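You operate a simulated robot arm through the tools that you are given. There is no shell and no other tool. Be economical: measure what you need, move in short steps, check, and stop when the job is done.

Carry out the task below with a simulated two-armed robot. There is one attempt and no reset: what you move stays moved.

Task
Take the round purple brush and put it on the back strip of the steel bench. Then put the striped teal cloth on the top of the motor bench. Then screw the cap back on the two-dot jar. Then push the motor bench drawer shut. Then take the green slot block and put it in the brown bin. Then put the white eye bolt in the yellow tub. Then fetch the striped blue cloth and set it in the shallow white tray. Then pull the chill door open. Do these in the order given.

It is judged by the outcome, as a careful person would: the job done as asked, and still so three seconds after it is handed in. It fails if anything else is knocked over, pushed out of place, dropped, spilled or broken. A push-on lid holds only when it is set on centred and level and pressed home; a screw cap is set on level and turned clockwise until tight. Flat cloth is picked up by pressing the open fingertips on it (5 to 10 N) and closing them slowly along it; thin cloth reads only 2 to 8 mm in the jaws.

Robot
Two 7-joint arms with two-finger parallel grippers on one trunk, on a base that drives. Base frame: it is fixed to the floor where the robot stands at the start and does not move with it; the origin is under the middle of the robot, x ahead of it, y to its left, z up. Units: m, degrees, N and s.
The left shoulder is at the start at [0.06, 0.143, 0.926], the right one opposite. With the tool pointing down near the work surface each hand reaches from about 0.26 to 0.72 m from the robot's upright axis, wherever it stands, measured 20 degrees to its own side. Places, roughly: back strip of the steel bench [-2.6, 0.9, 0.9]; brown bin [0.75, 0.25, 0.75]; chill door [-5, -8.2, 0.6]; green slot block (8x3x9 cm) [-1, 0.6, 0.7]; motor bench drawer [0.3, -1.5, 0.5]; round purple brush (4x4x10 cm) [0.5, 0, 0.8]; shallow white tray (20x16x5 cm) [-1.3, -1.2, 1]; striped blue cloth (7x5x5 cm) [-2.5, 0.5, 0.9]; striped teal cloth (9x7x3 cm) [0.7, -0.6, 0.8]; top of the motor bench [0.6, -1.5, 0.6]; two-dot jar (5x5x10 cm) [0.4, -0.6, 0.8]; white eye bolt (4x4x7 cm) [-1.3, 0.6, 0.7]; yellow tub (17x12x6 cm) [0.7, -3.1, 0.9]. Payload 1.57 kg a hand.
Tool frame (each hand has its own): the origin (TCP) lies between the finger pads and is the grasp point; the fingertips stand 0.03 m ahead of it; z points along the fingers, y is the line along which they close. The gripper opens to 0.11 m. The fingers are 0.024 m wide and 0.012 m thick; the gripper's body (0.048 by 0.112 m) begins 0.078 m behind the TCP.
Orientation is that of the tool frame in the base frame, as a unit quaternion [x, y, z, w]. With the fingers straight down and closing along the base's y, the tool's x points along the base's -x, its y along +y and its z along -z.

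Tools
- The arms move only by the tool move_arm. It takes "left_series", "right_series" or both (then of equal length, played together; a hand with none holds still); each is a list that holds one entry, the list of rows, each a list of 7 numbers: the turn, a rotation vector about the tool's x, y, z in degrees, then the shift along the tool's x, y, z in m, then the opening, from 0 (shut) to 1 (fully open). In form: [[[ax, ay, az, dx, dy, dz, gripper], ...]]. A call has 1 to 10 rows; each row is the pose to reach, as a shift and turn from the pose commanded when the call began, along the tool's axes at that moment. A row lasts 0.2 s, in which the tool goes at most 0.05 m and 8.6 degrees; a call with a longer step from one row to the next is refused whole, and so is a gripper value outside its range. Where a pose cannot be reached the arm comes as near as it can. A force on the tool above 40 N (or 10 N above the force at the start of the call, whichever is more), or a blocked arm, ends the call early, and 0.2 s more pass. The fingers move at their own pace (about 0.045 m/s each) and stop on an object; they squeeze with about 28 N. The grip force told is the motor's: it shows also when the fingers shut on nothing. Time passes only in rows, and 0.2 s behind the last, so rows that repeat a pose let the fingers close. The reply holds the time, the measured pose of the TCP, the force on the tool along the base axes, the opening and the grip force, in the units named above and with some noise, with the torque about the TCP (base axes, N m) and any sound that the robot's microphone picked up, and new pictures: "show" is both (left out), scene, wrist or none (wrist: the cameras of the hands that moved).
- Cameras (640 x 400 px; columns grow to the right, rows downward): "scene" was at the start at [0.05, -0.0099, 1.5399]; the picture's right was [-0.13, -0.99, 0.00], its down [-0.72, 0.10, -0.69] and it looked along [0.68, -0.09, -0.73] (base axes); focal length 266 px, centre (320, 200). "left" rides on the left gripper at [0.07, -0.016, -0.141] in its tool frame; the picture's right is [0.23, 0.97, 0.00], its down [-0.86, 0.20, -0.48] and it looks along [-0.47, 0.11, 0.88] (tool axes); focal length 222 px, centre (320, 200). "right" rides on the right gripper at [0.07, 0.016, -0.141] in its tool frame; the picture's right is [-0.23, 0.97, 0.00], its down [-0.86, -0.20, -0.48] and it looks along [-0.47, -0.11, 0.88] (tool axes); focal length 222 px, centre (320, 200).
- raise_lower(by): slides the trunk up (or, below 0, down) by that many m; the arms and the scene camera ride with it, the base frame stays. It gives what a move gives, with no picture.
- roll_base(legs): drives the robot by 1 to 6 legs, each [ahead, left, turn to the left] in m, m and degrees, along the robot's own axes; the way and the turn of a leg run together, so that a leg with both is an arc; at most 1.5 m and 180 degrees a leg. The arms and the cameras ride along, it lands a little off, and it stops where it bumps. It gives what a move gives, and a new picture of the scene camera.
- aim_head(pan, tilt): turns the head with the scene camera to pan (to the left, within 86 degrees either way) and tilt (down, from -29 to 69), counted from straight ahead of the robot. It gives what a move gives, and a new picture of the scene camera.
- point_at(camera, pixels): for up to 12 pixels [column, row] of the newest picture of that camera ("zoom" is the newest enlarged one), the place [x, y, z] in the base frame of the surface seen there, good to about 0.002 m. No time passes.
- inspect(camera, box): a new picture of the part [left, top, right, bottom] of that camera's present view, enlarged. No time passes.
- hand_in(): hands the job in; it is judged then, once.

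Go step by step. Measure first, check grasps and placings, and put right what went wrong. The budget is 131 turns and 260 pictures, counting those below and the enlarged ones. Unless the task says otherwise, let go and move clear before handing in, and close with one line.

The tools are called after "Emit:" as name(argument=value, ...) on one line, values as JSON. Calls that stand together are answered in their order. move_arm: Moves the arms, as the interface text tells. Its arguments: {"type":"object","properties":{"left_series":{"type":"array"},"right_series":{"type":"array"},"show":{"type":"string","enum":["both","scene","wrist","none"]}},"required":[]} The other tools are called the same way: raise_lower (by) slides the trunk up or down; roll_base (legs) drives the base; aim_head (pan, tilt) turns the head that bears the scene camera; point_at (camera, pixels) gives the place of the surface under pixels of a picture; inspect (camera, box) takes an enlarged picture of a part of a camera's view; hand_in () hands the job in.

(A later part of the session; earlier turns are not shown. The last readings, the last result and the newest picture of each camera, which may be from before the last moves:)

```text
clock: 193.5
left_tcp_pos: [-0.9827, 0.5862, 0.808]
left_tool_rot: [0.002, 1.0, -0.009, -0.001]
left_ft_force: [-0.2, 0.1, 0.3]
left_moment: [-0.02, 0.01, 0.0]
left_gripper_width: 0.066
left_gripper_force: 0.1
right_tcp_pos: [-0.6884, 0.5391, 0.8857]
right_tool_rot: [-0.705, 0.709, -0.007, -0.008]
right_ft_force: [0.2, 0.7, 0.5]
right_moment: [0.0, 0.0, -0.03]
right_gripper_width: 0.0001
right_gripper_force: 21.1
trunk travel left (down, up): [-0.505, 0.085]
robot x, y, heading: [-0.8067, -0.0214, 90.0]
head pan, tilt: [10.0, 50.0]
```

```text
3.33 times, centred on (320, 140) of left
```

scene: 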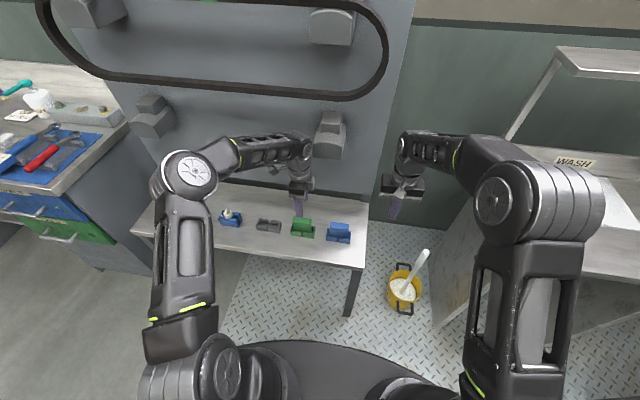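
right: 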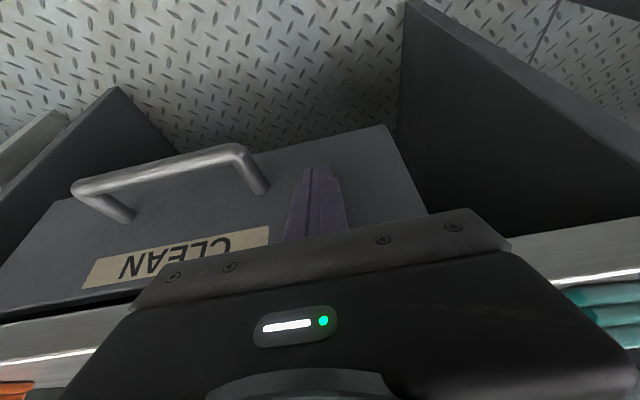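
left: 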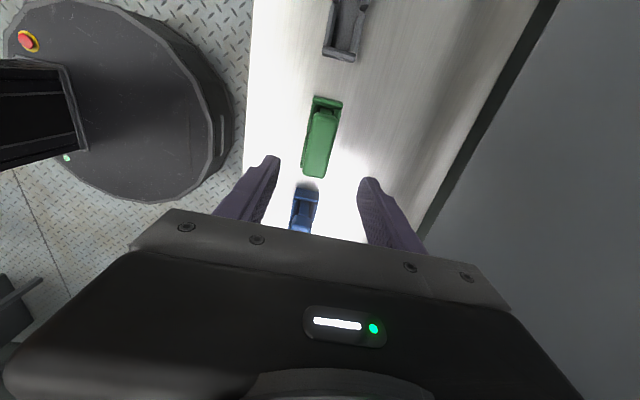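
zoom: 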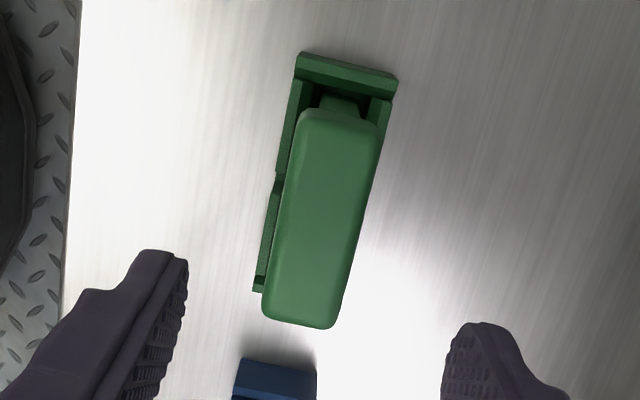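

Block centre (−0.990,0.586). Descend to z≈0.688, grip, and lift straight out of the holder.

Emit:
move_arm(left_series=[[[0, 0, -2, 0.007, 0, 0.04, 0.6], [0, 0, -3, 0.007, 0, 0.08, 0.6], [0, 0, -3, 0.007, 0, 0.119, 0.6], [0, 0, -3, 0.007, 0, 0.119, 0.3], [0, 0, -3, 0.007, 0, 0.119, 0], [0, 0, -3, 0.007, 0, 0.119, 0], [0, 0, -3, 0.007, 0, 0.119, 0]]])

```text
clock: 195.1
left_tcp_pos: [-0.9879, 0.5847, 0.6902]
left_tool_rot: [-0.025, 1.0, -0.008, -0.001]
left_ft_force: [0.3, 0.0, 0.1]
left_moment: [0.02, -0.01, 0.01]
left_gripper_width: 0.0278
left_gripper_force: 27.8
right_tcp_pos: [-0.6874, 0.539, 0.8849]
right_tool_rot: [-0.704, 0.71, -0.006, -0.007]
right_ft_force: [0.4, -0.4, 1.3]
right_moment: [0.01, 0.01, 0.03]
right_gripper_width: 0.0
right_gripper_force: 21.7
trunk travel left (down, up): [-0.505, 0.085]
robot x, y, heading: [-0.8069, -0.0197, 90.0]
head pan, tilt: [10.0, 50.0]
```

scene: 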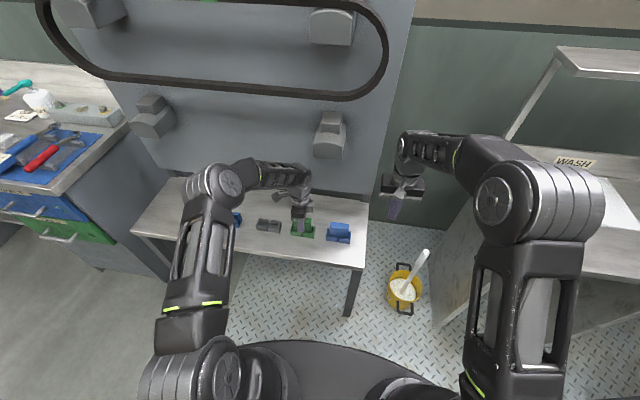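
left: 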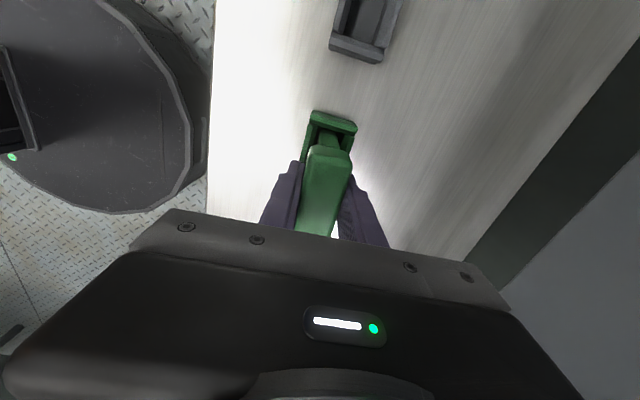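

Gripped (28 mm). Lift straight and then retreat.

Emit:
move_arm(left_series=[[[0, 0, 0, 0, 0, -0.015, 0], [0, 0, 0, 0, 0, -0.03, 0], [0, 0, 0, 0, 0, -0.05, 0], [0, 0, 0, 0, 0, -0.08, 0], [0, 0, 0, 0, -0.02, -0.11, 0], [0, 0, 0, 0, -0.05, -0.14, 0], [0, 0, 0, 0, -0.09, -0.16, 0], [0, 0, 0, 0, -0.13, -0.18, 0], [0, 0, 0, 0, -0.16, -0.2, 0], [0, 0, 0, 0, -0.19, -0.21, 0]]])

Emit:
inspect(camera="scene", box=[200, 130, 400, 260])

```text
clock: 197.3
left_tcp_pos: [-0.98, 0.3987, 0.9046]
left_tool_rot: [-0.022, 1.0, -0.008, -0.003]
left_ft_force: [0.0, -0.2, -1.5]
left_moment: [-0.01, 0.02, 0.0]
left_gripper_width: 0.0276
left_gripper_force: 27.9
right_tcp_pos: [-0.6893, 0.5391, 0.8859]
right_tool_rot: [-0.705, 0.709, -0.005, -0.007]
right_ft_force: [-0.2, -0.2, 0.6]
right_moment: [-0.03, 0.01, 0.0]
right_gripper_width: 0.0
right_gripper_force: 20.8
trunk travel left (down, up): [-0.505, 0.085]
robot x, y, heading: [-0.8022, -0.0206, 90.1]
head pan, tilt: [10.0, 50.0]
```

scene: 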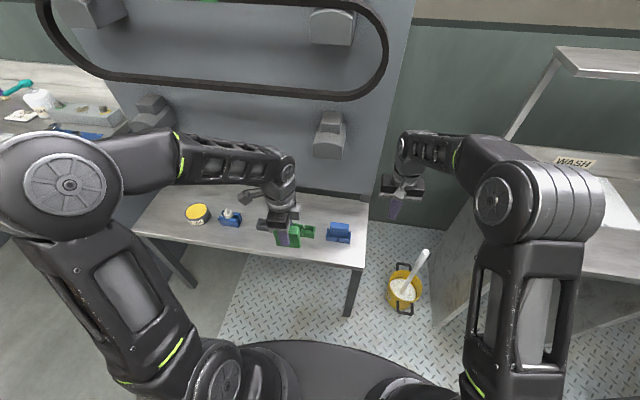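
left: 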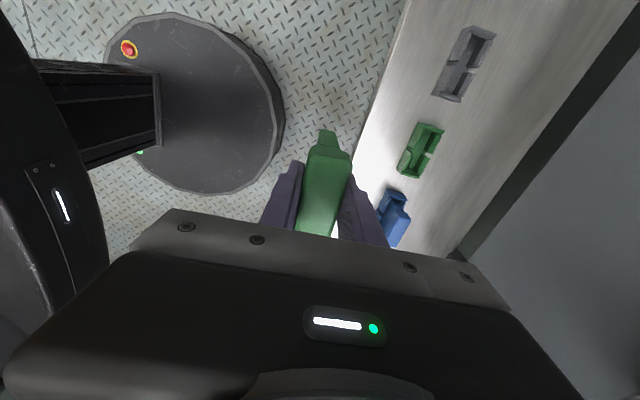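

```text
3.08 times, centred on (300, 195) of scene
```

zoom: 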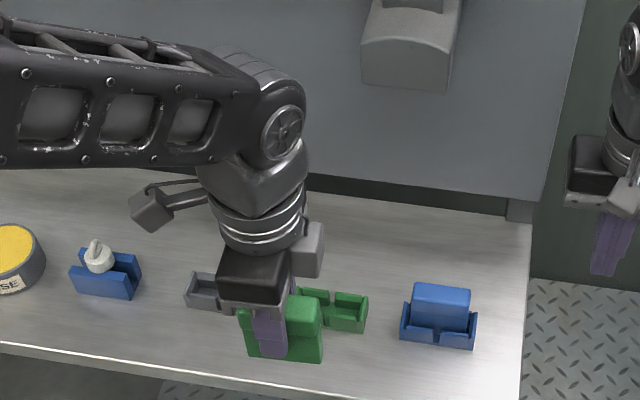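

The block is out with its holder undisturbed. Raise the trunk, drive to the brown bin.

Emit:
raise_lower(by=0.08)

Emit:
roll_base(legs=[[-0.5, 0, 0], [0, 0, -90], [0.75, 0, 0], [0, 0.5, 0]])

Emit:
aim_head(pan=10, tilt=50)

```text
clock: 198.4
left_tcp_pos: [-0.979, 0.4, 0.9837]
left_tool_rot: [-0.024, 1.0, -0.008, -0.001]
left_ft_force: [0.0, -0.1, -1.8]
left_moment: [0.03, 0.0, -0.01]
left_gripper_width: 0.0276
left_gripper_force: 28.0
right_tcp_pos: [-0.6891, 0.5393, 0.9661]
right_tool_rot: [-0.704, 0.71, -0.005, -0.008]
right_ft_force: [0.7, 0.0, -0.4]
right_moment: [-0.01, 0.01, -0.01]
right_gripper_width: 0.0
right_gripper_force: 21.0
trunk travel left (down, up): [-0.585, 0.005]
robot x, y, heading: [-0.8054, -0.0201, 90.0]
head pan, tilt: [10.0, 50.0]
```

```text
clock: 211.4
left_tcp_pos: [0.3632, 0.1727, 0.9831]
left_tool_rot: [0.687, 0.726, -0.005, -0.007]
left_ft_force: [-0.3, 1.0, -1.0]
left_moment: [-0.01, 0.02, -0.02]
left_gripper_width: 0.0276
left_gripper_force: 28.1
right_tcp_pos: [0.5036, -0.1164, 0.9658]
right_tool_rot: [-0.001, 1.0, 0.001, -0.009]
right_ft_force: [-0.2, 0.6, -0.3]
right_moment: [0.0, -0.03, -0.01]
right_gripper_width: 0.0
right_gripper_force: 21.4
trunk travel left (down, up): [-0.585, 0.005]
robot x, y, heading: [-0.055, -0.0057, 0.7]
head pan, tilt: [10.0, 50.0]
```

scene: 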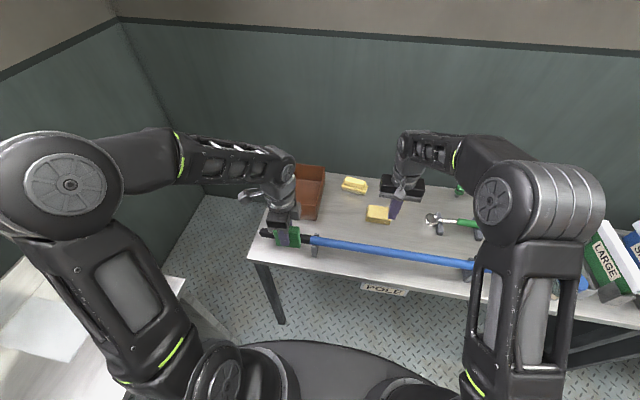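

```text
clock: 212.0
left_tcp_pos: [0.3626, 0.1727, 0.9829]
left_tool_rot: [0.687, 0.726, -0.004, -0.007]
left_ft_force: [0.0, -0.6, 0.0]
left_moment: [0.02, -0.01, 0.02]
left_gripper_width: 0.0278
left_gripper_force: 27.8
right_tcp_pos: [0.5048, -0.1178, 0.9649]
right_tool_rot: [-0.001, 1.0, 0.001, -0.009]
right_ft_force: [-0.8, 0.5, 0.8]
right_moment: [0.02, -0.01, -0.03]
right_gripper_width: 0.0002
right_gripper_force: 21.2
trunk travel left (down, up): [-0.585, 0.005]
robot x, y, heading: [-0.0594, -0.011, 0.6]
head pan, tilt: [10.0, 50.0]
```

scene: 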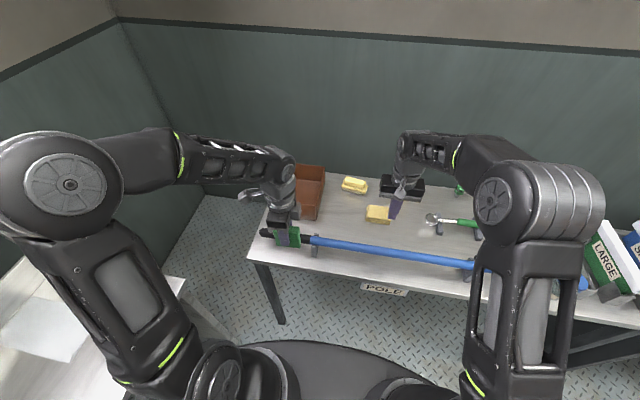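

Drive 0.1 ahead, then extend the left hand over the bin.

Emit:
roll_base(legs=[[0.1, 0, 0]])

Emit:
move_arm(left_series=[[[0, 0, 0, 0.01, 0.04, 0, 0], [0, 0, 0, 0.02, 0.08, 0, 0], [0, 0, 0, 0.025, 0.12, 0, 0], [0, 0, 0, 0.025, 0.15, 0, 0], [0, 0, 0, 0.025, 0.175, 0, 0], [0, 0, 0, 0.025, 0.175, 0, 0]]])

```text
clock: 213.1
left_tcp_pos: [0.4648, 0.1729, 0.9829]
left_tool_rot: [0.687, 0.727, -0.004, -0.007]
left_ft_force: [0.2, 1.0, -1.4]
left_moment: [0.01, 0.02, 0.01]
left_gripper_width: 0.0275
left_gripper_force: 28.3
right_tcp_pos: [0.606, -0.117, 0.9644]
right_tool_rot: [0.0, 1.0, 0.001, -0.01]
right_ft_force: [0.3, -0.6, -0.4]
right_moment: [0.03, 0.03, -0.04]
right_gripper_width: 0.0
right_gripper_force: 21.3
trunk travel left (down, up): [-0.585, 0.005]
robot x, y, heading: [0.0437, -0.0009, 0.5]
head pan, tilt: [10.0, 50.0]
```

scene: 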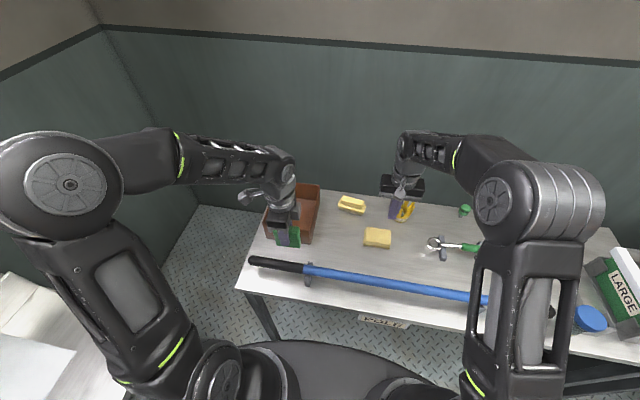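

```text
clock: 214.5
left_tcp_pos: [0.6377, 0.2065, 0.9818]
left_tool_rot: [0.687, 0.727, -0.004, -0.006]
left_ft_force: [0.4, 0.4, -1.1]
left_moment: [-0.01, 0.02, 0.0]
left_gripper_width: 0.0276
left_gripper_force: 28.1
right_tcp_pos: [0.6054, -0.1172, 0.9648]
right_tool_rot: [0.0, 1.0, 0.001, -0.009]
right_ft_force: [0.3, 0.8, -0.4]
right_moment: [0.01, 0.02, 0.0]
right_gripper_width: 0.0
right_gripper_force: 21.2
trunk travel left (down, up): [-0.585, 0.005]
robot x, y, heading: [0.0459, -0.0054, 0.5]
head pan, tilt: [10.0, 50.0]
```

scene: 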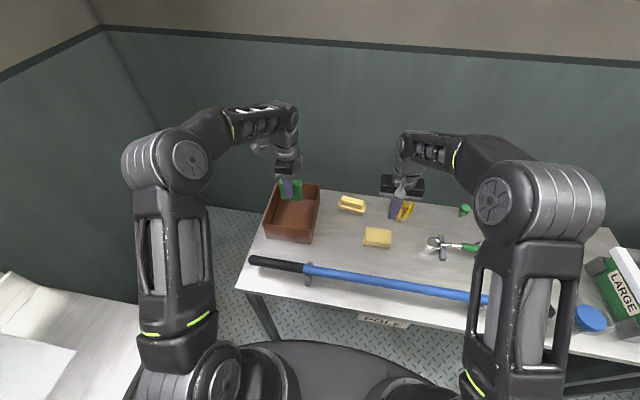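
left: 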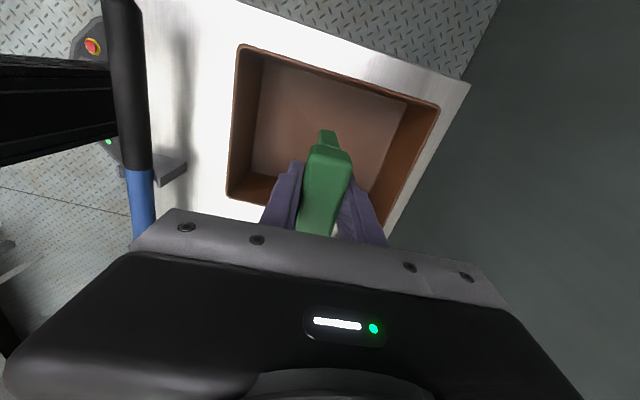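

Emit:
point_at(camera="left", pixels=[[241, 47], [437, 108], [229, 197], [393, 225], [265, 70], [405, 105], [340, 110], [255, 170]])

```text
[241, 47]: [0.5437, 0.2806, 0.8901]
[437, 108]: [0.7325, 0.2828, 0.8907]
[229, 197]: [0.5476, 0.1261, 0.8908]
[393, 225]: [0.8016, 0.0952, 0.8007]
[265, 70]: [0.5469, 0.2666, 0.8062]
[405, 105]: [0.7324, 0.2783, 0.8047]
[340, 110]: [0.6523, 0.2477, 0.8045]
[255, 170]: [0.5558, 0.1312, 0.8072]
```

The hand is centred over the bin. Lower to the floor, release, and rise.

Emit:
move_arm(left_series=[[[0, 0, 0, 0, 0, 0.04, 0], [0, 0, 0, 0, 0, 0.08, 0], [0, 0, 0, 0, 0, 0.104, 0], [0, 0, 0, 0, 0, 0.109, 0], [0, 0, 0, 0, 0, 0.111, 0]]], show="wrist")

Emit:
move_arm(left_series=[[[0, 0, 0, 0, 0, 0, 0.3], [0, 0, 0, 0, 0, 0, 0.5], [0, 0, 0, 0, 0, 0, 0.5], [0, 0, 0, 0, 0, -0.04, 0.5], [0, 0, 0, 0, 0, -0.08, 0.5], [0, 0, 0, 0, 0, -0.11, 0.5], [0, 0, 0, 0, -0.04, -0.13, 0.5], [0, 0, 0, 0, -0.08, -0.14, 0.5], [0, 0, 0, 0, -0.12, -0.15, 0.5], [0, 0, 0, 0, -0.16, -0.15, 0.5]]])

```text
clock: 215.7
left_tcp_pos: [0.6353, 0.2071, 0.8694]
left_tool_rot: [0.687, 0.727, -0.005, -0.008]
left_ft_force: [0.6, -0.6, -1.1]
left_moment: [-0.01, 0.01, -0.02]
left_gripper_width: 0.0276
left_gripper_force: 28.0
right_tcp_pos: [0.6051, -0.1184, 0.965]
right_tool_rot: [0.0, 1.0, 0.001, -0.009]
right_ft_force: [0.7, 0.2, -0.2]
right_moment: [0.01, 0.0, -0.02]
right_gripper_width: 0.0001
right_gripper_force: 21.4
trunk travel left (down, up): [-0.585, 0.005]
robot x, y, heading: [0.0462, -0.0027, 0.4]
head pan, tilt: [10.0, 50.0]
```

left: 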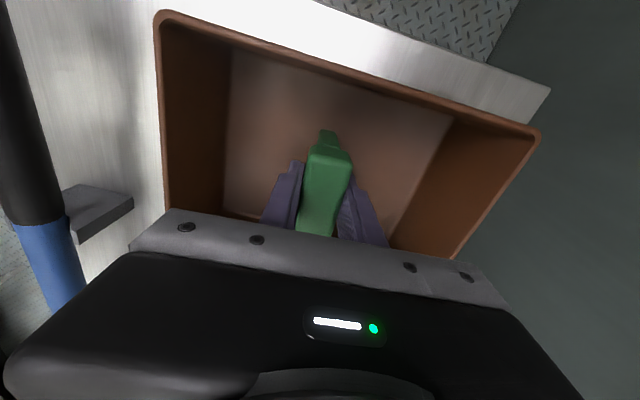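

```text
clock: 217.9
left_tcp_pos: [0.4752, 0.1995, 1.0222]
left_tool_rot: [0.688, 0.726, -0.004, -0.007]
left_ft_force: [-0.4, -0.2, -0.3]
left_moment: [-0.05, -0.02, -0.02]
left_gripper_width: 0.0553
left_gripper_force: 0.0
right_tcp_pos: [0.6043, -0.1189, 0.9659]
right_tool_rot: [0.0, 1.0, 0.001, -0.009]
right_ft_force: [-0.7, 0.0, -0.1]
right_moment: [0.03, 0.01, 0.02]
right_gripper_width: 0.0
right_gripper_force: 20.9
trunk travel left (down, up): [-0.585, 0.005]
robot x, y, heading: [0.0452, -0.0044, 0.6]
head pan, tilt: [10.0, 50.0]
```

scene: 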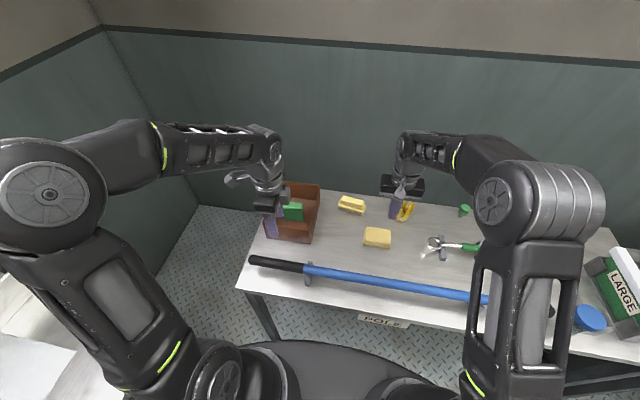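
left: 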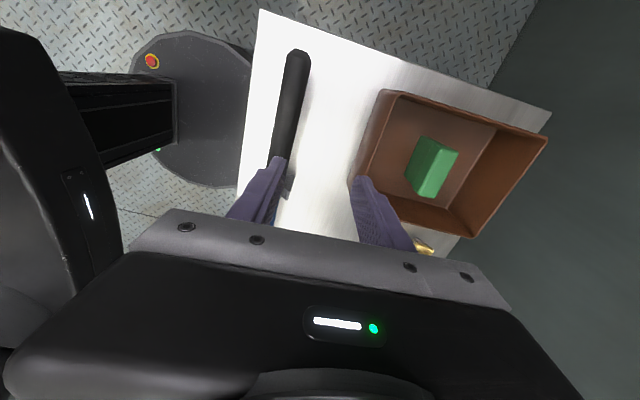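

The block stands in the bin. Now retract the right hand and drive to the eye bolt.

Emit:
move_arm(right_series=[[[0, 0, 0, 0.04, 0, -0.02, 0], [0, 0, 0, 0.08, 0, -0.04, 0], [0, 0, 0, 0.12, 0, -0.05, 0], [0, 0, 0, 0.16, 0, -0.06, 0]]], show="none")

Emit:
roll_base(legs=[[-0.12, 0, 0], [0, -0.5, 0], [0, 0, 89.5], [0, 1.0, 0], [0.45, 0, 0]])

Emit:
inspect(camera="scene", box=[180, 150, 340, 250])

```text
clock: 218.9
left_tcp_pos: [0.4764, 0.1987, 1.0217]
left_tool_rot: [0.687, 0.727, -0.005, -0.006]
left_ft_force: [-0.3, 0.2, -0.3]
left_moment: [0.01, -0.01, -0.01]
left_gripper_width: 0.0551
left_gripper_force: 0.1
right_tcp_pos: [0.4465, -0.1215, 1.0283]
right_tool_rot: [0.0, 1.0, 0.001, -0.01]
right_ft_force: [-0.4, 0.5, -0.8]
right_moment: [0.01, -0.01, 0.02]
right_gripper_width: 0.0
right_gripper_force: 21.5
trunk travel left (down, up): [-0.585, 0.005]
robot x, y, heading: [0.0436, -0.0032, 0.6]
head pan, tilt: [10.0, 50.0]
```

```text
clock: 233.6
left_tcp_pos: [-1.2329, 0.4241, 1.0205]
left_tool_rot: [0.001, 1.0, -0.009, -0.002]
left_ft_force: [-0.2, 0.0, -0.4]
left_moment: [-0.02, -0.03, 0.01]
left_gripper_width: 0.0547
left_gripper_force: 0.1
right_tcp_pos: [-0.9143, 0.3767, 1.0275]
right_tool_rot: [-0.687, 0.727, -0.007, -0.008]
right_ft_force: [-0.3, 0.3, -1.3]
right_moment: [-0.03, 0.0, -0.02]
right_gripper_width: 0.0
right_gripper_force: 21.6
trunk travel left (down, up): [-0.585, 0.005]
robot x, y, heading: [-1.0565, -0.0228, 87.3]
head pan, tilt: [10.0, 50.0]
```

scene: 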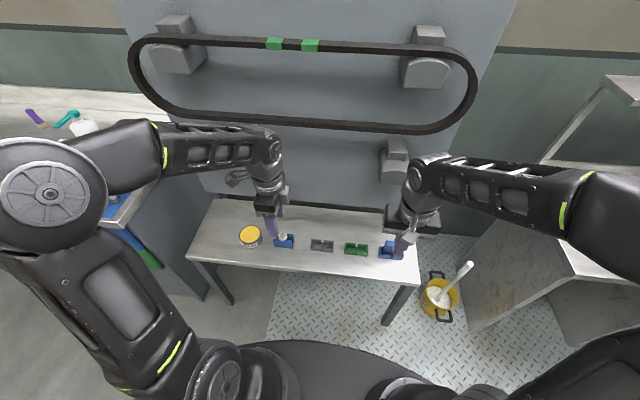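

```text
4.00 times, centred on (260, 200) of scene
```

zoom: 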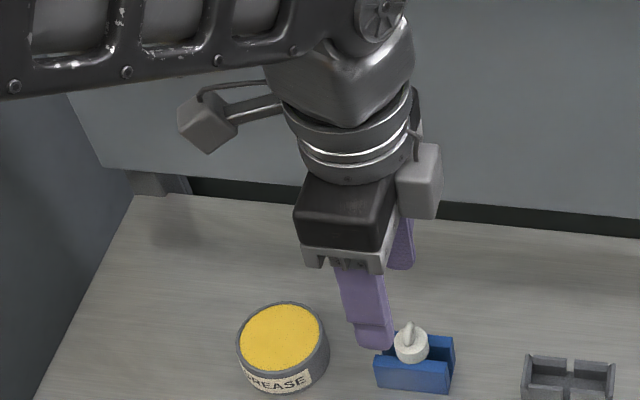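

Emit:
inspect(camera="scene", box=[262, 222, 310, 257])

Emit:
point_at(camera="scene", pixels=[[282, 232], [282, 234], [283, 237], [280, 237], [286, 237], [278, 244], [290, 244], [292, 238]])

Emit:
inspect(camera="left", box=[200, 0, 440, 180])

```text
11.43 times, centred on (286, 240) of scene
```

zoom: 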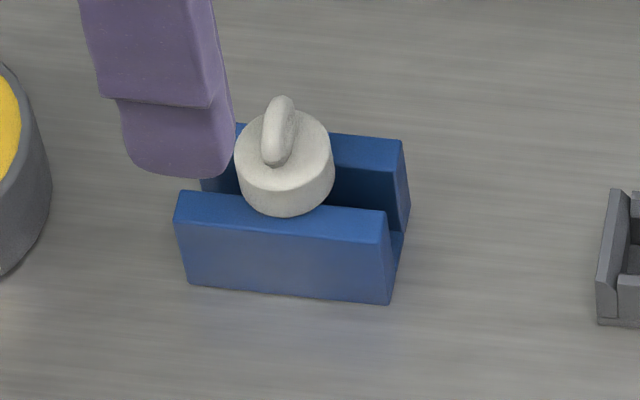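

```text
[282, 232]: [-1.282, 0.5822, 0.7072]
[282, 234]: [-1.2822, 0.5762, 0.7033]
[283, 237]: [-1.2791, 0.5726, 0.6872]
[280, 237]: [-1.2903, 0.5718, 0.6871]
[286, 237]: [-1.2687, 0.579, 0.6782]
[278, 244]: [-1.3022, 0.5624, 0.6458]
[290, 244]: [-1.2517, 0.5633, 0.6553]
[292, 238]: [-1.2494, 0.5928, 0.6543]
```

```text
2.22 times, centred on (320, 90) of left
```

zoom: 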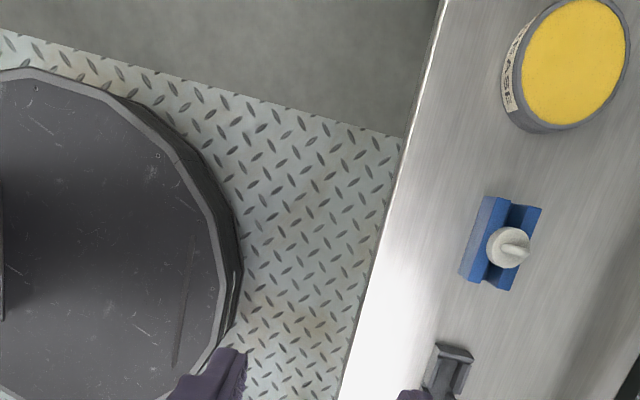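

Emit:
point_at(camera="zoom", pixels=[[508, 248], [490, 250], [500, 232], [500, 265], [515, 250], [525, 255], [485, 240], [530, 220], [515, 268]])

```text
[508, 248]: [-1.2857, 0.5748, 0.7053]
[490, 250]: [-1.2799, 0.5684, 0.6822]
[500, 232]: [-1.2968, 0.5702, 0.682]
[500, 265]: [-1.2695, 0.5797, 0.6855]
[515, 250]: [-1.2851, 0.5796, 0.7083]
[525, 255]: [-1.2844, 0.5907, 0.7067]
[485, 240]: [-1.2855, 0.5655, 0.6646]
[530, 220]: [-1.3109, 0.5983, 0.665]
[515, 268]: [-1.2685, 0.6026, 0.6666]
```

Collar centre ≈(−1.283,0.584), z 0.667–0.687, holder walls top 0.666. Move above.

Emit:
move_arm(left_series=[[[0, 0, 2, 0.01, 0.03, 0.03, 0.6], [0, 0, 2.7, 0.02, 0.06, 0.06, 0.6], [0, 0, 2.7, 0.03, 0.09, 0.09, 0.6], [0, 0, 2.7, 0.04, 0.12, 0.12, 0.6], [0, 0, 2.7, 0.05, 0.15, 0.15, 0.6], [0, 0, 2.7, 0.05, 0.16, 0.19, 0.6], [0, 0, 2.7, 0.05, 0.16, 0.23, 0.6], [0, 0, 2.7, 0.05, 0.16, 0.24, 0.6]]], show="wrist")

Emit:
inspect(camera="left", box=[240, 80, 400, 200])

```text
clock: 235.4
left_tcp_pos: [-1.282, 0.5822, 0.7765]
left_tool_rot: [0.024, 1.0, -0.007, -0.002]
left_ft_force: [0.7, 0.2, 0.3]
left_moment: [-0.02, 0.02, 0.0]
left_gripper_width: 0.0659
left_gripper_force: 0.1
right_tcp_pos: [-0.9136, 0.3769, 1.0279]
right_tool_rot: [-0.687, 0.727, -0.006, -0.007]
right_ft_force: [-0.5, 0.3, 0.1]
right_moment: [-0.03, 0.0, 0.01]
right_gripper_width: 0.0003
right_gripper_force: 21.2
trunk travel left (down, up): [-0.585, 0.005]
robot x, y, heading: [-1.0519, -0.019, 87.1]
head pan, tilt: [10.0, 50.0]
```

left: 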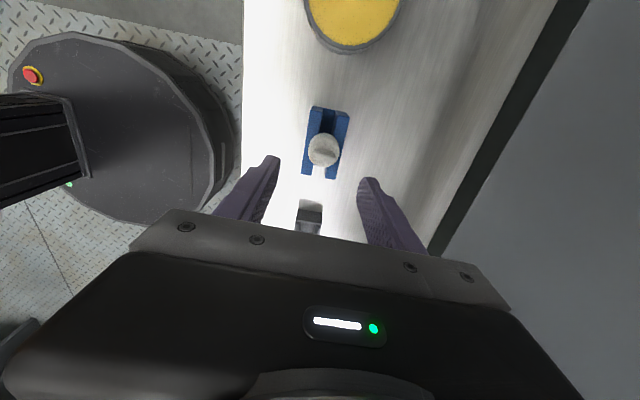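

```text
3.33 times, centred on (320, 140) of left
```

zoom: 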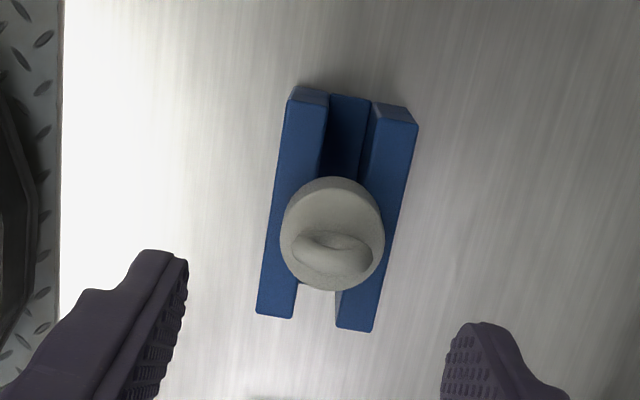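

Emit:
point_at(camera="zoom", pixels=[[290, 225], [380, 235], [335, 185], [345, 284], [330, 200], [335, 250], [290, 300], [350, 315]])

```text
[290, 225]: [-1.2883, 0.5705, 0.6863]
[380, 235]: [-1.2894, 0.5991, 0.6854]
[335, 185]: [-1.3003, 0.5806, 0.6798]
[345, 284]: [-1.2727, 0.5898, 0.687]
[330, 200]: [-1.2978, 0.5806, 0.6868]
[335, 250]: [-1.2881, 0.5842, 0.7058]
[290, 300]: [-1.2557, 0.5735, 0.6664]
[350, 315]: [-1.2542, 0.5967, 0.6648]
```

Centre (−1.286,0.585). Descend to z 0.697 (tips just above the holder walls) and grip.

Emit:
move_arm(left_series=[[[0, 0, 0, 0.004, 0.003, 0.04, 0.55], [0, 0, 0, 0.004, 0.003, 0.07, 0.55], [0, 0, 0, 0.004, 0.003, 0.0785, 0.55], [0, 0, 0, 0.004, 0.003, 0.0785, 0.3], [0, 0, 0, 0.004, 0.003, 0.0785, 0], [0, 0, 0, 0.004, 0.003, 0.0785, 0], [0, 0, 0, 0.004, 0.003, 0.0785, 0], [0, 0, 0, 0.004, 0.003, 0.06, 0], [0, 0, 0, 0.004, 0.003, 0.03, 0], [0, 0, 0, 0.004, 0.003, -0.01, 0]]])

```text
clock: 237.6
left_tcp_pos: [-1.2868, 0.583, 0.7881]
left_tool_rot: [0.024, 1.0, -0.009, -0.001]
left_ft_force: [-0.1, 0.1, -1.0]
left_moment: [0.02, 0.01, 0.01]
left_gripper_width: 0.0326
left_gripper_force: 28.0
right_tcp_pos: [-0.9143, 0.3758, 1.0281]
right_tool_rot: [-0.687, 0.727, -0.006, -0.007]
right_ft_force: [0.4, 0.3, -0.6]
right_moment: [0.03, -0.01, 0.01]
right_gripper_width: 0.0
right_gripper_force: 20.9
trunk travel left (down, up): [-0.585, 0.005]
robot x, y, heading: [-1.0562, -0.0194, 87.2]
head pan, tilt: [10.0, 50.0]
```

scene: 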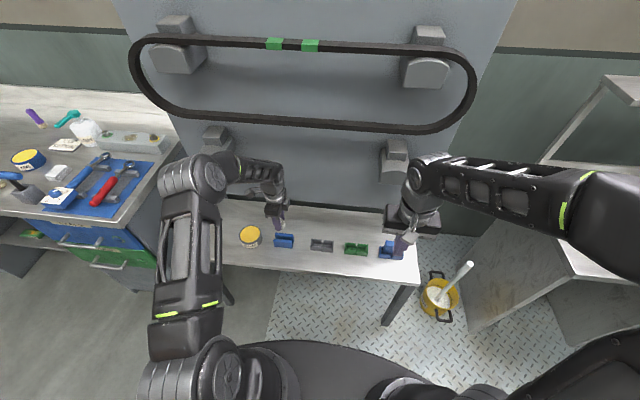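
left: 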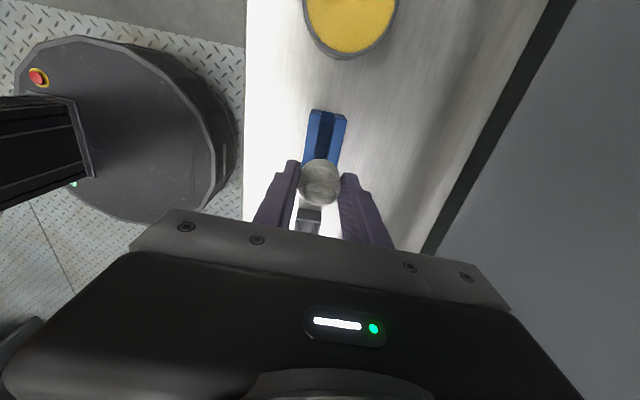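

The eye bolt is held (33 mm). Retract, then drive down the aisle to the yellow tub.

Emit:
move_arm(left_series=[[[0, 0, 0, 0, -0.03, -0.035, 0], [0, 0, 0, 0, -0.06, -0.07, 0], [0, 0, 0, 0, -0.09, -0.105, 0], [0, 0, 0, -0.01, -0.12, -0.14, 0], [0, 0, 0, -0.02, -0.15, -0.17, 0], [0, 0, 0, -0.03, -0.17, -0.2, 0], [0, 0, 0, -0.04, -0.19, -0.22, 0]]], show="none")

Emit:
roll_base(legs=[[-0.5, 0, 0], [0, 0, -87], [0.72, 0, 0], [0, -1.4, 0], [0, -1.35, 0]])

Emit:
aim_head(pan=0, tilt=40)

```text
clock: 239.2
left_tcp_pos: [-1.2546, 0.3936, 1.0106]
left_tool_rot: [0.024, 1.0, -0.007, -0.001]
left_ft_force: [-0.9, 0.2, -1.2]
left_moment: [0.0, 0.0, 0.0]
left_gripper_width: 0.0325
left_gripper_force: 27.7
right_tcp_pos: [-0.9138, 0.3741, 1.0295]
right_tool_rot: [-0.687, 0.726, -0.005, -0.007]
right_ft_force: [-1.2, -0.1, 0.1]
right_moment: [0.01, 0.03, 0.0]
right_gripper_width: 0.0001
right_gripper_force: 21.7
trunk travel left (down, up): [-0.585, 0.005]
robot x, y, heading: [-1.0551, -0.0211, 87.1]
head pan, tilt: [10.0, 50.0]
```

```text
clock: 262.2
left_tcp_pos: [0.1617, -2.9959, 1.011]
left_tool_rot: [0.685, 0.729, -0.004, -0.006]
left_ft_force: [0.9, 0.0, -1.9]
left_moment: [0.01, -0.04, -0.03]
left_gripper_width: 0.0328
left_gripper_force: 27.8
right_tcp_pos: [0.1797, -3.3366, 1.0266]
right_tool_rot: [-0.027, 1.0, 0.0, -0.01]
right_ft_force: [-0.7, -0.5, -1.1]
right_moment: [0.01, 0.0, -0.02]
right_gripper_width: 0.0002
right_gripper_force: 21.3
trunk travel left (down, up): [-0.585, 0.005]
robot x, y, heading: [-0.227, -3.2437, 3.4]
head pan, tilt: [10.0, 50.0]
```

scene: 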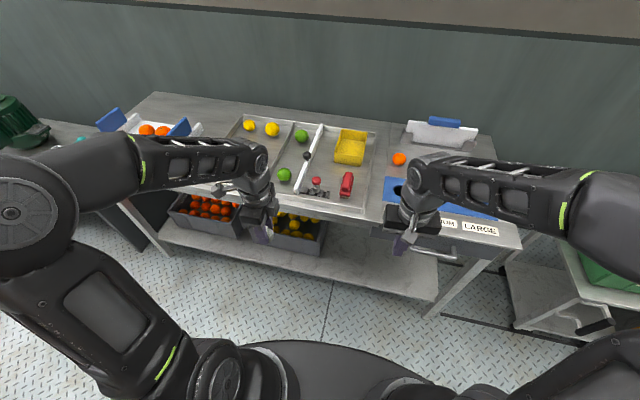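

```text
clock: 262.9
left_tcp_pos: [0.1607, -2.9949, 1.0127]
left_tool_rot: [0.685, 0.729, -0.006, -0.005]
left_ft_force: [-0.3, 0.0, -0.8]
left_moment: [-0.02, 0.0, 0.0]
left_gripper_width: 0.0327
left_gripper_force: 27.7
right_tcp_pos: [0.1811, -3.3353, 1.0286]
right_tool_rot: [-0.028, 1.0, 0.0, -0.009]
right_ft_force: [0.0, 0.5, -0.8]
right_moment: [0.02, -0.01, 0.01]
right_gripper_width: 0.0002
right_gripper_force: 21.1
trunk travel left (down, up): [-0.585, 0.005]
robot x, y, heading: [-0.2262, -3.2427, 3.2]
head pan, tilt: [0.0, 40.0]
```

scene: 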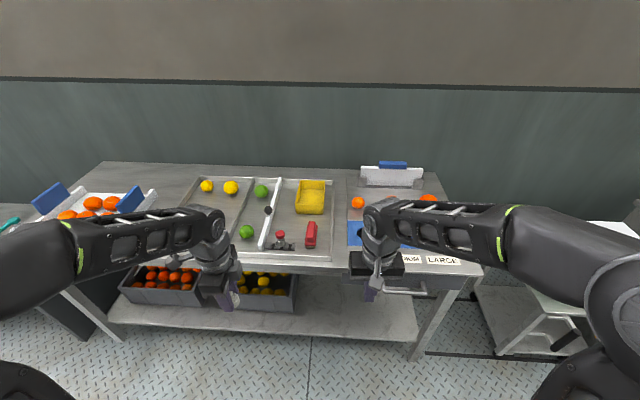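

Yellow tub at (311,198). Measure it and the bench edge.

Emit:
point_at(camera="scene", pixels=[[300, 181], [326, 181], [296, 213], [325, 214], [311, 195], [311, 265], [279, 240], [311, 235], [285, 200], [345, 190]])

Emit:
inspect(camera="scene", box=[230, 160, 390, 270])

```text
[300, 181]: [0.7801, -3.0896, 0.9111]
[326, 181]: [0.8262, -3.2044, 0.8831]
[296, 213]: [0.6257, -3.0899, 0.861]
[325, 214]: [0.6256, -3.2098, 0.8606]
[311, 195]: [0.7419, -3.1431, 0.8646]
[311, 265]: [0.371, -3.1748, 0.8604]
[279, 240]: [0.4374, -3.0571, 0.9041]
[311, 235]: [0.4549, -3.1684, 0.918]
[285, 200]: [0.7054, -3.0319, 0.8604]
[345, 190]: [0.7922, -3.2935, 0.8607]
```

```text
3.64 times, centred on (310, 215) of scene
```

zoom: 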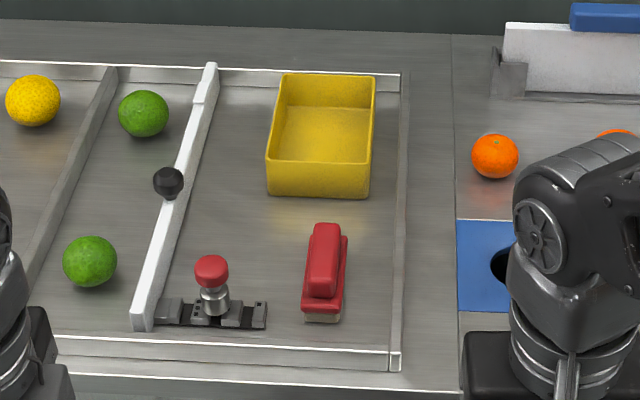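

Tub: floor z 0.865, rim 0.911, centre ≈(0.705,−3.148). Drive 0.31 ahead with heading corrected.

Emit:
roll_base(legs=[[0.3, -0.02, -3]])

```text
clock: 265.0
left_tcp_pos: [0.4732, -3.027, 1.011]
left_tool_rot: [0.704, 0.71, -0.006, -0.007]
left_ft_force: [0.3, -1.0, -1.4]
left_moment: [0.02, 0.02, -0.02]
left_gripper_width: 0.0326
left_gripper_force: 28.2
right_tcp_pos: [0.4738, -3.3674, 1.0276]
right_tool_rot: [-0.001, 1.0, 0.001, -0.011]
right_ft_force: [1.0, -0.1, -0.4]
right_moment: [-0.01, 0.04, -0.01]
right_gripper_width: 0.0
right_gripper_force: 21.6
trunk travel left (down, up): [-0.585, 0.005]
robot x, y, heading: [0.0695, -3.2538, 0.3]
head pan, tilt: [0.0, 40.0]
```

scene: 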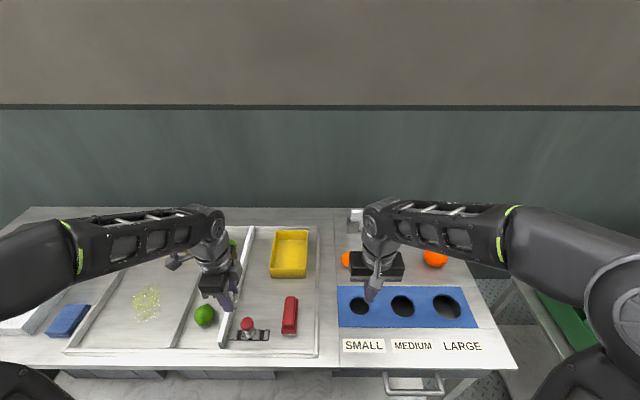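

Emit:
move_arm(left_series=[[[0, 0, 0, -0.024, 0.038, 0, 0], [0, 0, 0, -0.048, 0.076, 0, 0], [0, 0, 0, -0.072, 0.114, 0, 0], [0, 0, 0, -0.096, 0.152, 0.005, 0], [0, 0, 0, -0.12, 0.19, 0.01, 0], [0, 0, 0, -0.123, 0.22, 0.015, 0], [0, 0, 0, -0.123, 0.23, 0.02, 0]]])

```text
clock: 266.6
left_tcp_pos: [0.7048, -3.1466, 0.9879]
left_tool_rot: [0.704, 0.71, -0.005, -0.007]
left_ft_force: [-0.5, -0.5, -1.3]
left_moment: [0.02, 0.03, 0.05]
left_gripper_width: 0.0327
left_gripper_force: 28.1
right_tcp_pos: [0.4732, -3.3674, 1.0276]
right_tool_rot: [-0.001, 1.0, 0.001, -0.01]
right_ft_force: [-0.6, -0.7, -0.4]
right_moment: [-0.03, 0.01, -0.02]
right_gripper_width: 0.0
right_gripper_force: 20.8
trunk travel left (down, up): [-0.585, 0.005]
robot x, y, heading: [0.0728, -3.2534, 0.7]
head pan, tilt: [0.0, 40.0]
```

scene: 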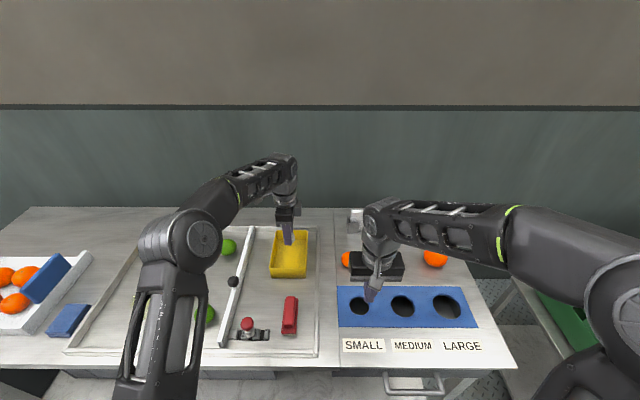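
left: 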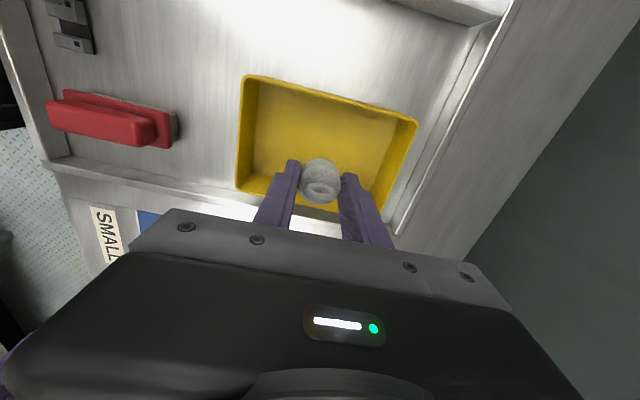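

Over the tub. Lower to z≈0.924, release, and rise.

Emit:
move_arm(left_series=[[[0, 0, 0, 0, 0, 0.03, 0], [0, 0, 0, 0, 0, 0.055, 0], [0, 0, 0, 0, 0, 0.063, 0], [0, 0, 0, 0, 0, 0.063, 0.3], [0, 0, 0, 0, 0, 0.063, 0.45], [0, 0, 0, 0, 0, 0.063, 0.45], [0, 0, 0, 0, 0, 0.03, 0.45], [0, 0, 0, 0, 0, -0.01, 0.45], [0, 0, 0, 0, 0, -0.02, 0.45]]])

```text
clock: 268.6
left_tcp_pos: [0.7041, -3.1456, 1.0089]
left_tool_rot: [0.704, 0.71, -0.005, -0.006]
left_ft_force: [0.6, 0.8, 0.9]
left_moment: [-0.02, 0.02, 0.0]
left_gripper_width: 0.0494
left_gripper_force: 0.0
right_tcp_pos: [0.4735, -3.3668, 1.0267]
right_tool_rot: [-0.001, 1.0, 0.0, -0.01]
right_ft_force: [-0.1, -1.0, 0.5]
right_moment: [-0.01, 0.0, 0.0]
right_gripper_width: 0.0003
right_gripper_force: 21.1
trunk travel left (down, up): [-0.585, 0.005]
robot x, y, heading: [0.071, -3.2542, 0.3]
head pan, tilt: [0.0, 40.0]
```

scene: 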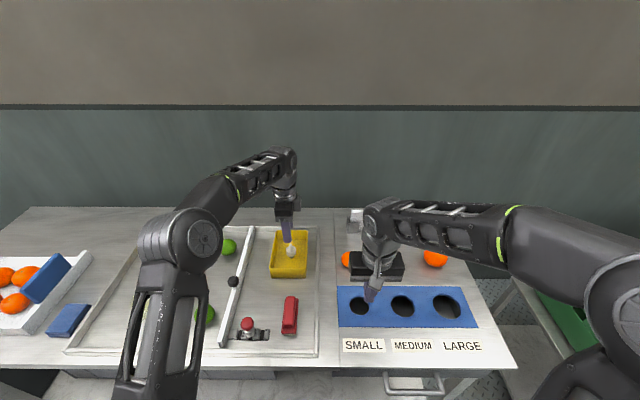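
left: 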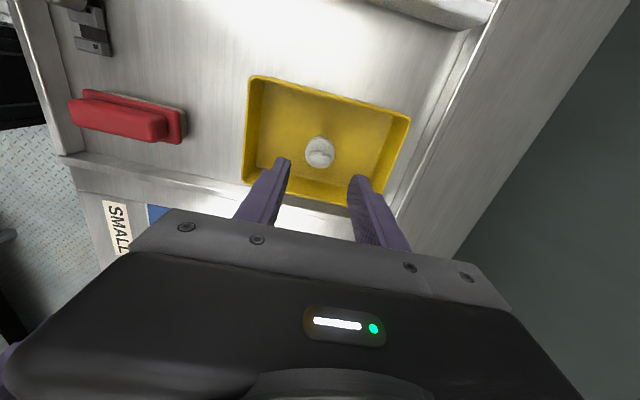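

Bolt is in the tub. Retract and drive to the steel bench for the striped blue cloth.

Emit:
move_arm(left_series=[[[0, 0, 0, 0.01, -0.045, -0.01, 0.6], [0, 0, 0, 0.02, -0.09, -0.02, 0.6], [0, 0, 0, 0.03, -0.135, -0.03, 0.6], [0, 0, 0, 0.05, -0.18, -0.04, 0.6], [0, 0, 0, 0.07, -0.22, -0.04, 0.6]]], show="none")

Emit:
roll_base(legs=[[-0.4, 0, 0], [0, 1.4, 0], [0, 1.35, 0], [0, 0, 89.5], [0, 1.0, 0], [0, 0.93, 0]])

Emit:
aim_head(pan=0, tilt=40)

```text
refused: row 4 steps farther than a row can; nothing moved
```

```text
clock: 297.2
left_tcp_pos: [-2.3204, 0.1877, 1.0076]
left_tool_rot: [0.003, 1.0, -0.008, 0.0]
left_ft_force: [-0.6, -0.2, 0.8]
left_moment: [-0.03, -0.02, -0.01]
left_gripper_width: 0.0494
left_gripper_force: 0.1
right_tcp_pos: [-2.1037, -0.0486, 1.0269]
right_tool_rot: [-0.702, 0.712, -0.006, -0.008]
right_ft_force: [-0.5, 0.0, -0.7]
right_moment: [0.01, -0.04, -0.02]
right_gripper_width: 0.0
right_gripper_force: 21.2
trunk travel left (down, up): [-0.585, 0.005]
robot x, y, heading: [-2.2281, -0.4488, 89.2]
head pan, tilt: [0.0, 40.0]
```

scene: 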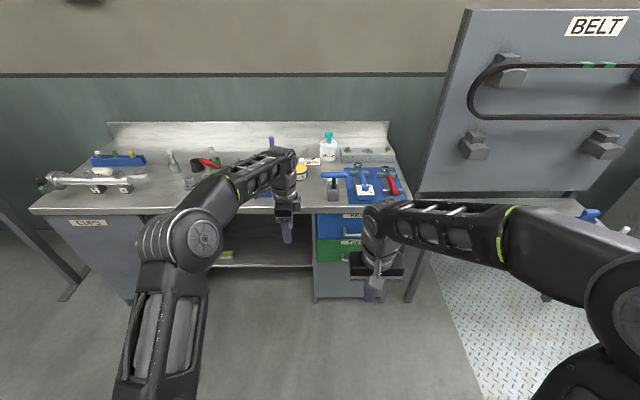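

```text
clock: 297.8
left_tcp_pos: [-2.3212, 0.1871, 1.0082]
left_tool_rot: [0.003, 1.0, -0.008, -0.001]
left_ft_force: [-0.1, 0.5, -0.6]
left_moment: [-0.02, 0.01, 0.01]
left_gripper_width: 0.0494
left_gripper_force: 0.1
right_tcp_pos: [-2.1013, -0.0474, 1.0272]
right_tool_rot: [-0.701, 0.713, -0.007, -0.007]
right_ft_force: [-0.5, -0.5, 0.3]
right_moment: [0.03, 0.02, 0.05]
right_gripper_width: 0.0
right_gripper_force: 21.5
trunk travel left (down, up): [-0.585, 0.005]
robot x, y, heading: [-2.2253, -0.4427, 89.4]
head pan, tilt: [0.0, 40.0]
```

scene: 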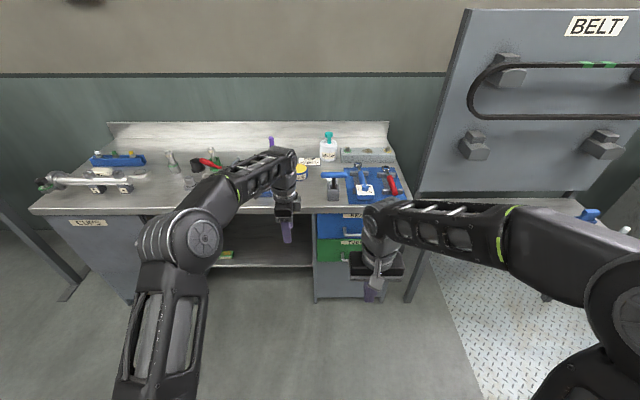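

Retract the left hand, then drive 0.42 ahead toward the bench.

Emit:
move_arm(left_series=[[[0, 0, 0, 0.01, -0.045, -0.01, 0.7], [0, 0, 0, 0.02, -0.09, -0.02, 0.7], [0, 0, 0, 0.03, -0.13, -0.03, 0.7], [0, 0, 0, 0.04, -0.17, -0.04, 0.7]]], show="none")

Emit:
roll_base(legs=[[0.44, 0, 0]])

Emit:
aim_head(pan=15, tilt=52)

Emit:
inspect(camera="left", box=[200, 0, 520, 200])

```text
clock: 298.8
left_tcp_pos: [-2.3604, 0.0163, 1.0498]
left_tool_rot: [0.003, 1.0, -0.007, -0.001]
left_ft_force: [-0.3, -0.1, -0.2]
left_moment: [0.05, 0.0, -0.03]
left_gripper_width: 0.077
left_gripper_force: 0.1
right_tcp_pos: [-2.1027, -0.0484, 1.0278]
right_tool_rot: [-0.702, 0.712, -0.006, -0.008]
right_ft_force: [-0.6, 1.0, 0.1]
right_moment: [0.01, -0.02, 0.0]
right_gripper_width: 0.0
right_gripper_force: 21.4
trunk travel left (down, up): [-0.585, 0.005]
robot x, y, heading: [-2.2228, -0.4474, 89.5]
head pan, tilt: [0.0, 40.0]
```

```text
clock: 301.5
left_tcp_pos: [-2.3594, 0.4617, 1.0483]
left_tool_rot: [0.002, 1.0, -0.009, -0.001]
left_ft_force: [-0.1, -0.4, 0.1]
left_moment: [-0.01, 0.01, 0.0]
left_gripper_width: 0.0771
left_gripper_force: 0.1
right_tcp_pos: [-2.1018, 0.3985, 1.0274]
right_tool_rot: [-0.704, 0.71, -0.006, -0.008]
right_ft_force: [-0.2, 0.5, 0.3]
right_moment: [-0.04, -0.01, -0.01]
right_gripper_width: 0.0
right_gripper_force: 21.4
trunk travel left (down, up): [-0.585, 0.005]
robot x, y, heading: [-2.2233, -0.0012, 90.0]
head pan, tilt: [0.0, 40.0]
```

scene: 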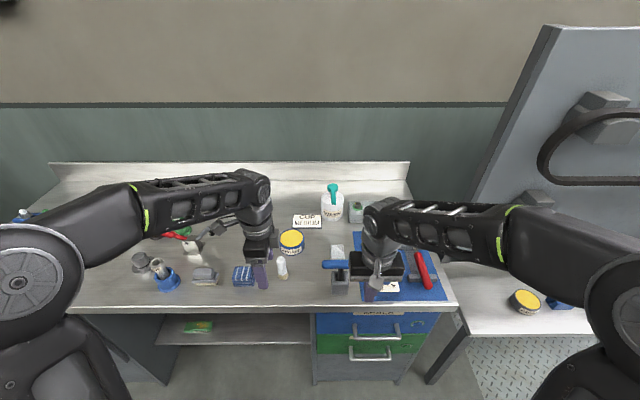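

```text
clock: 302.3
left_tcp_pos: [-2.3603, 0.4606, 1.0485]
left_tool_rot: [0.002, 1.0, -0.008, -0.001]
left_ft_force: [0.8, -0.3, -0.3]
left_moment: [0.0, 0.03, -0.04]
left_gripper_width: 0.0768
left_gripper_force: 0.1
right_tcp_pos: [-2.1024, 0.3972, 1.028]
right_tool_rot: [-0.703, 0.711, -0.005, -0.007]
right_ft_force: [-1.0, -0.1, -0.5]
right_moment: [-0.01, 0.0, -0.02]
right_gripper_width: 0.0001
right_gripper_force: 21.3
trunk travel left (down, up): [-0.585, 0.005]
robot x, y, heading: [-2.2264, -0.0051, 89.6]
head pan, tilt: [15.0, 52.0]
```

scene: 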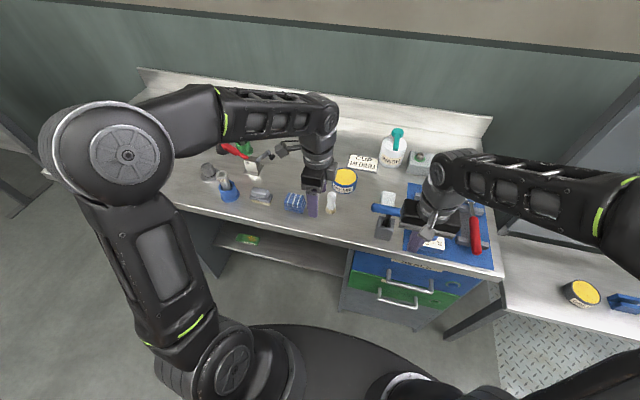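

```text
2.00 times, centred on (360, 100) of left
```

zoom: 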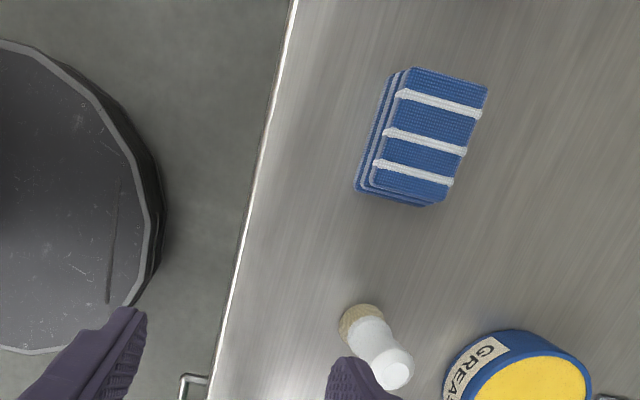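

Emit:
point_at(camera="zoom", pixels=[[412, 72], [486, 88], [440, 196], [375, 180], [430, 130], [360, 188], [400, 80], [345, 330], [395, 370]])

```text
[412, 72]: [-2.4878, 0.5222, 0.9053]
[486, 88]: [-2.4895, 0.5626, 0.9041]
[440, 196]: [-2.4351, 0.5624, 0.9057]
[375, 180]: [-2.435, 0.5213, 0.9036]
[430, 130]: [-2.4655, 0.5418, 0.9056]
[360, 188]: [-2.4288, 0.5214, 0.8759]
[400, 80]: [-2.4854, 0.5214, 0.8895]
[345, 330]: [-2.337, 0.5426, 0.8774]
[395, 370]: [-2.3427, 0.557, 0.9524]
```

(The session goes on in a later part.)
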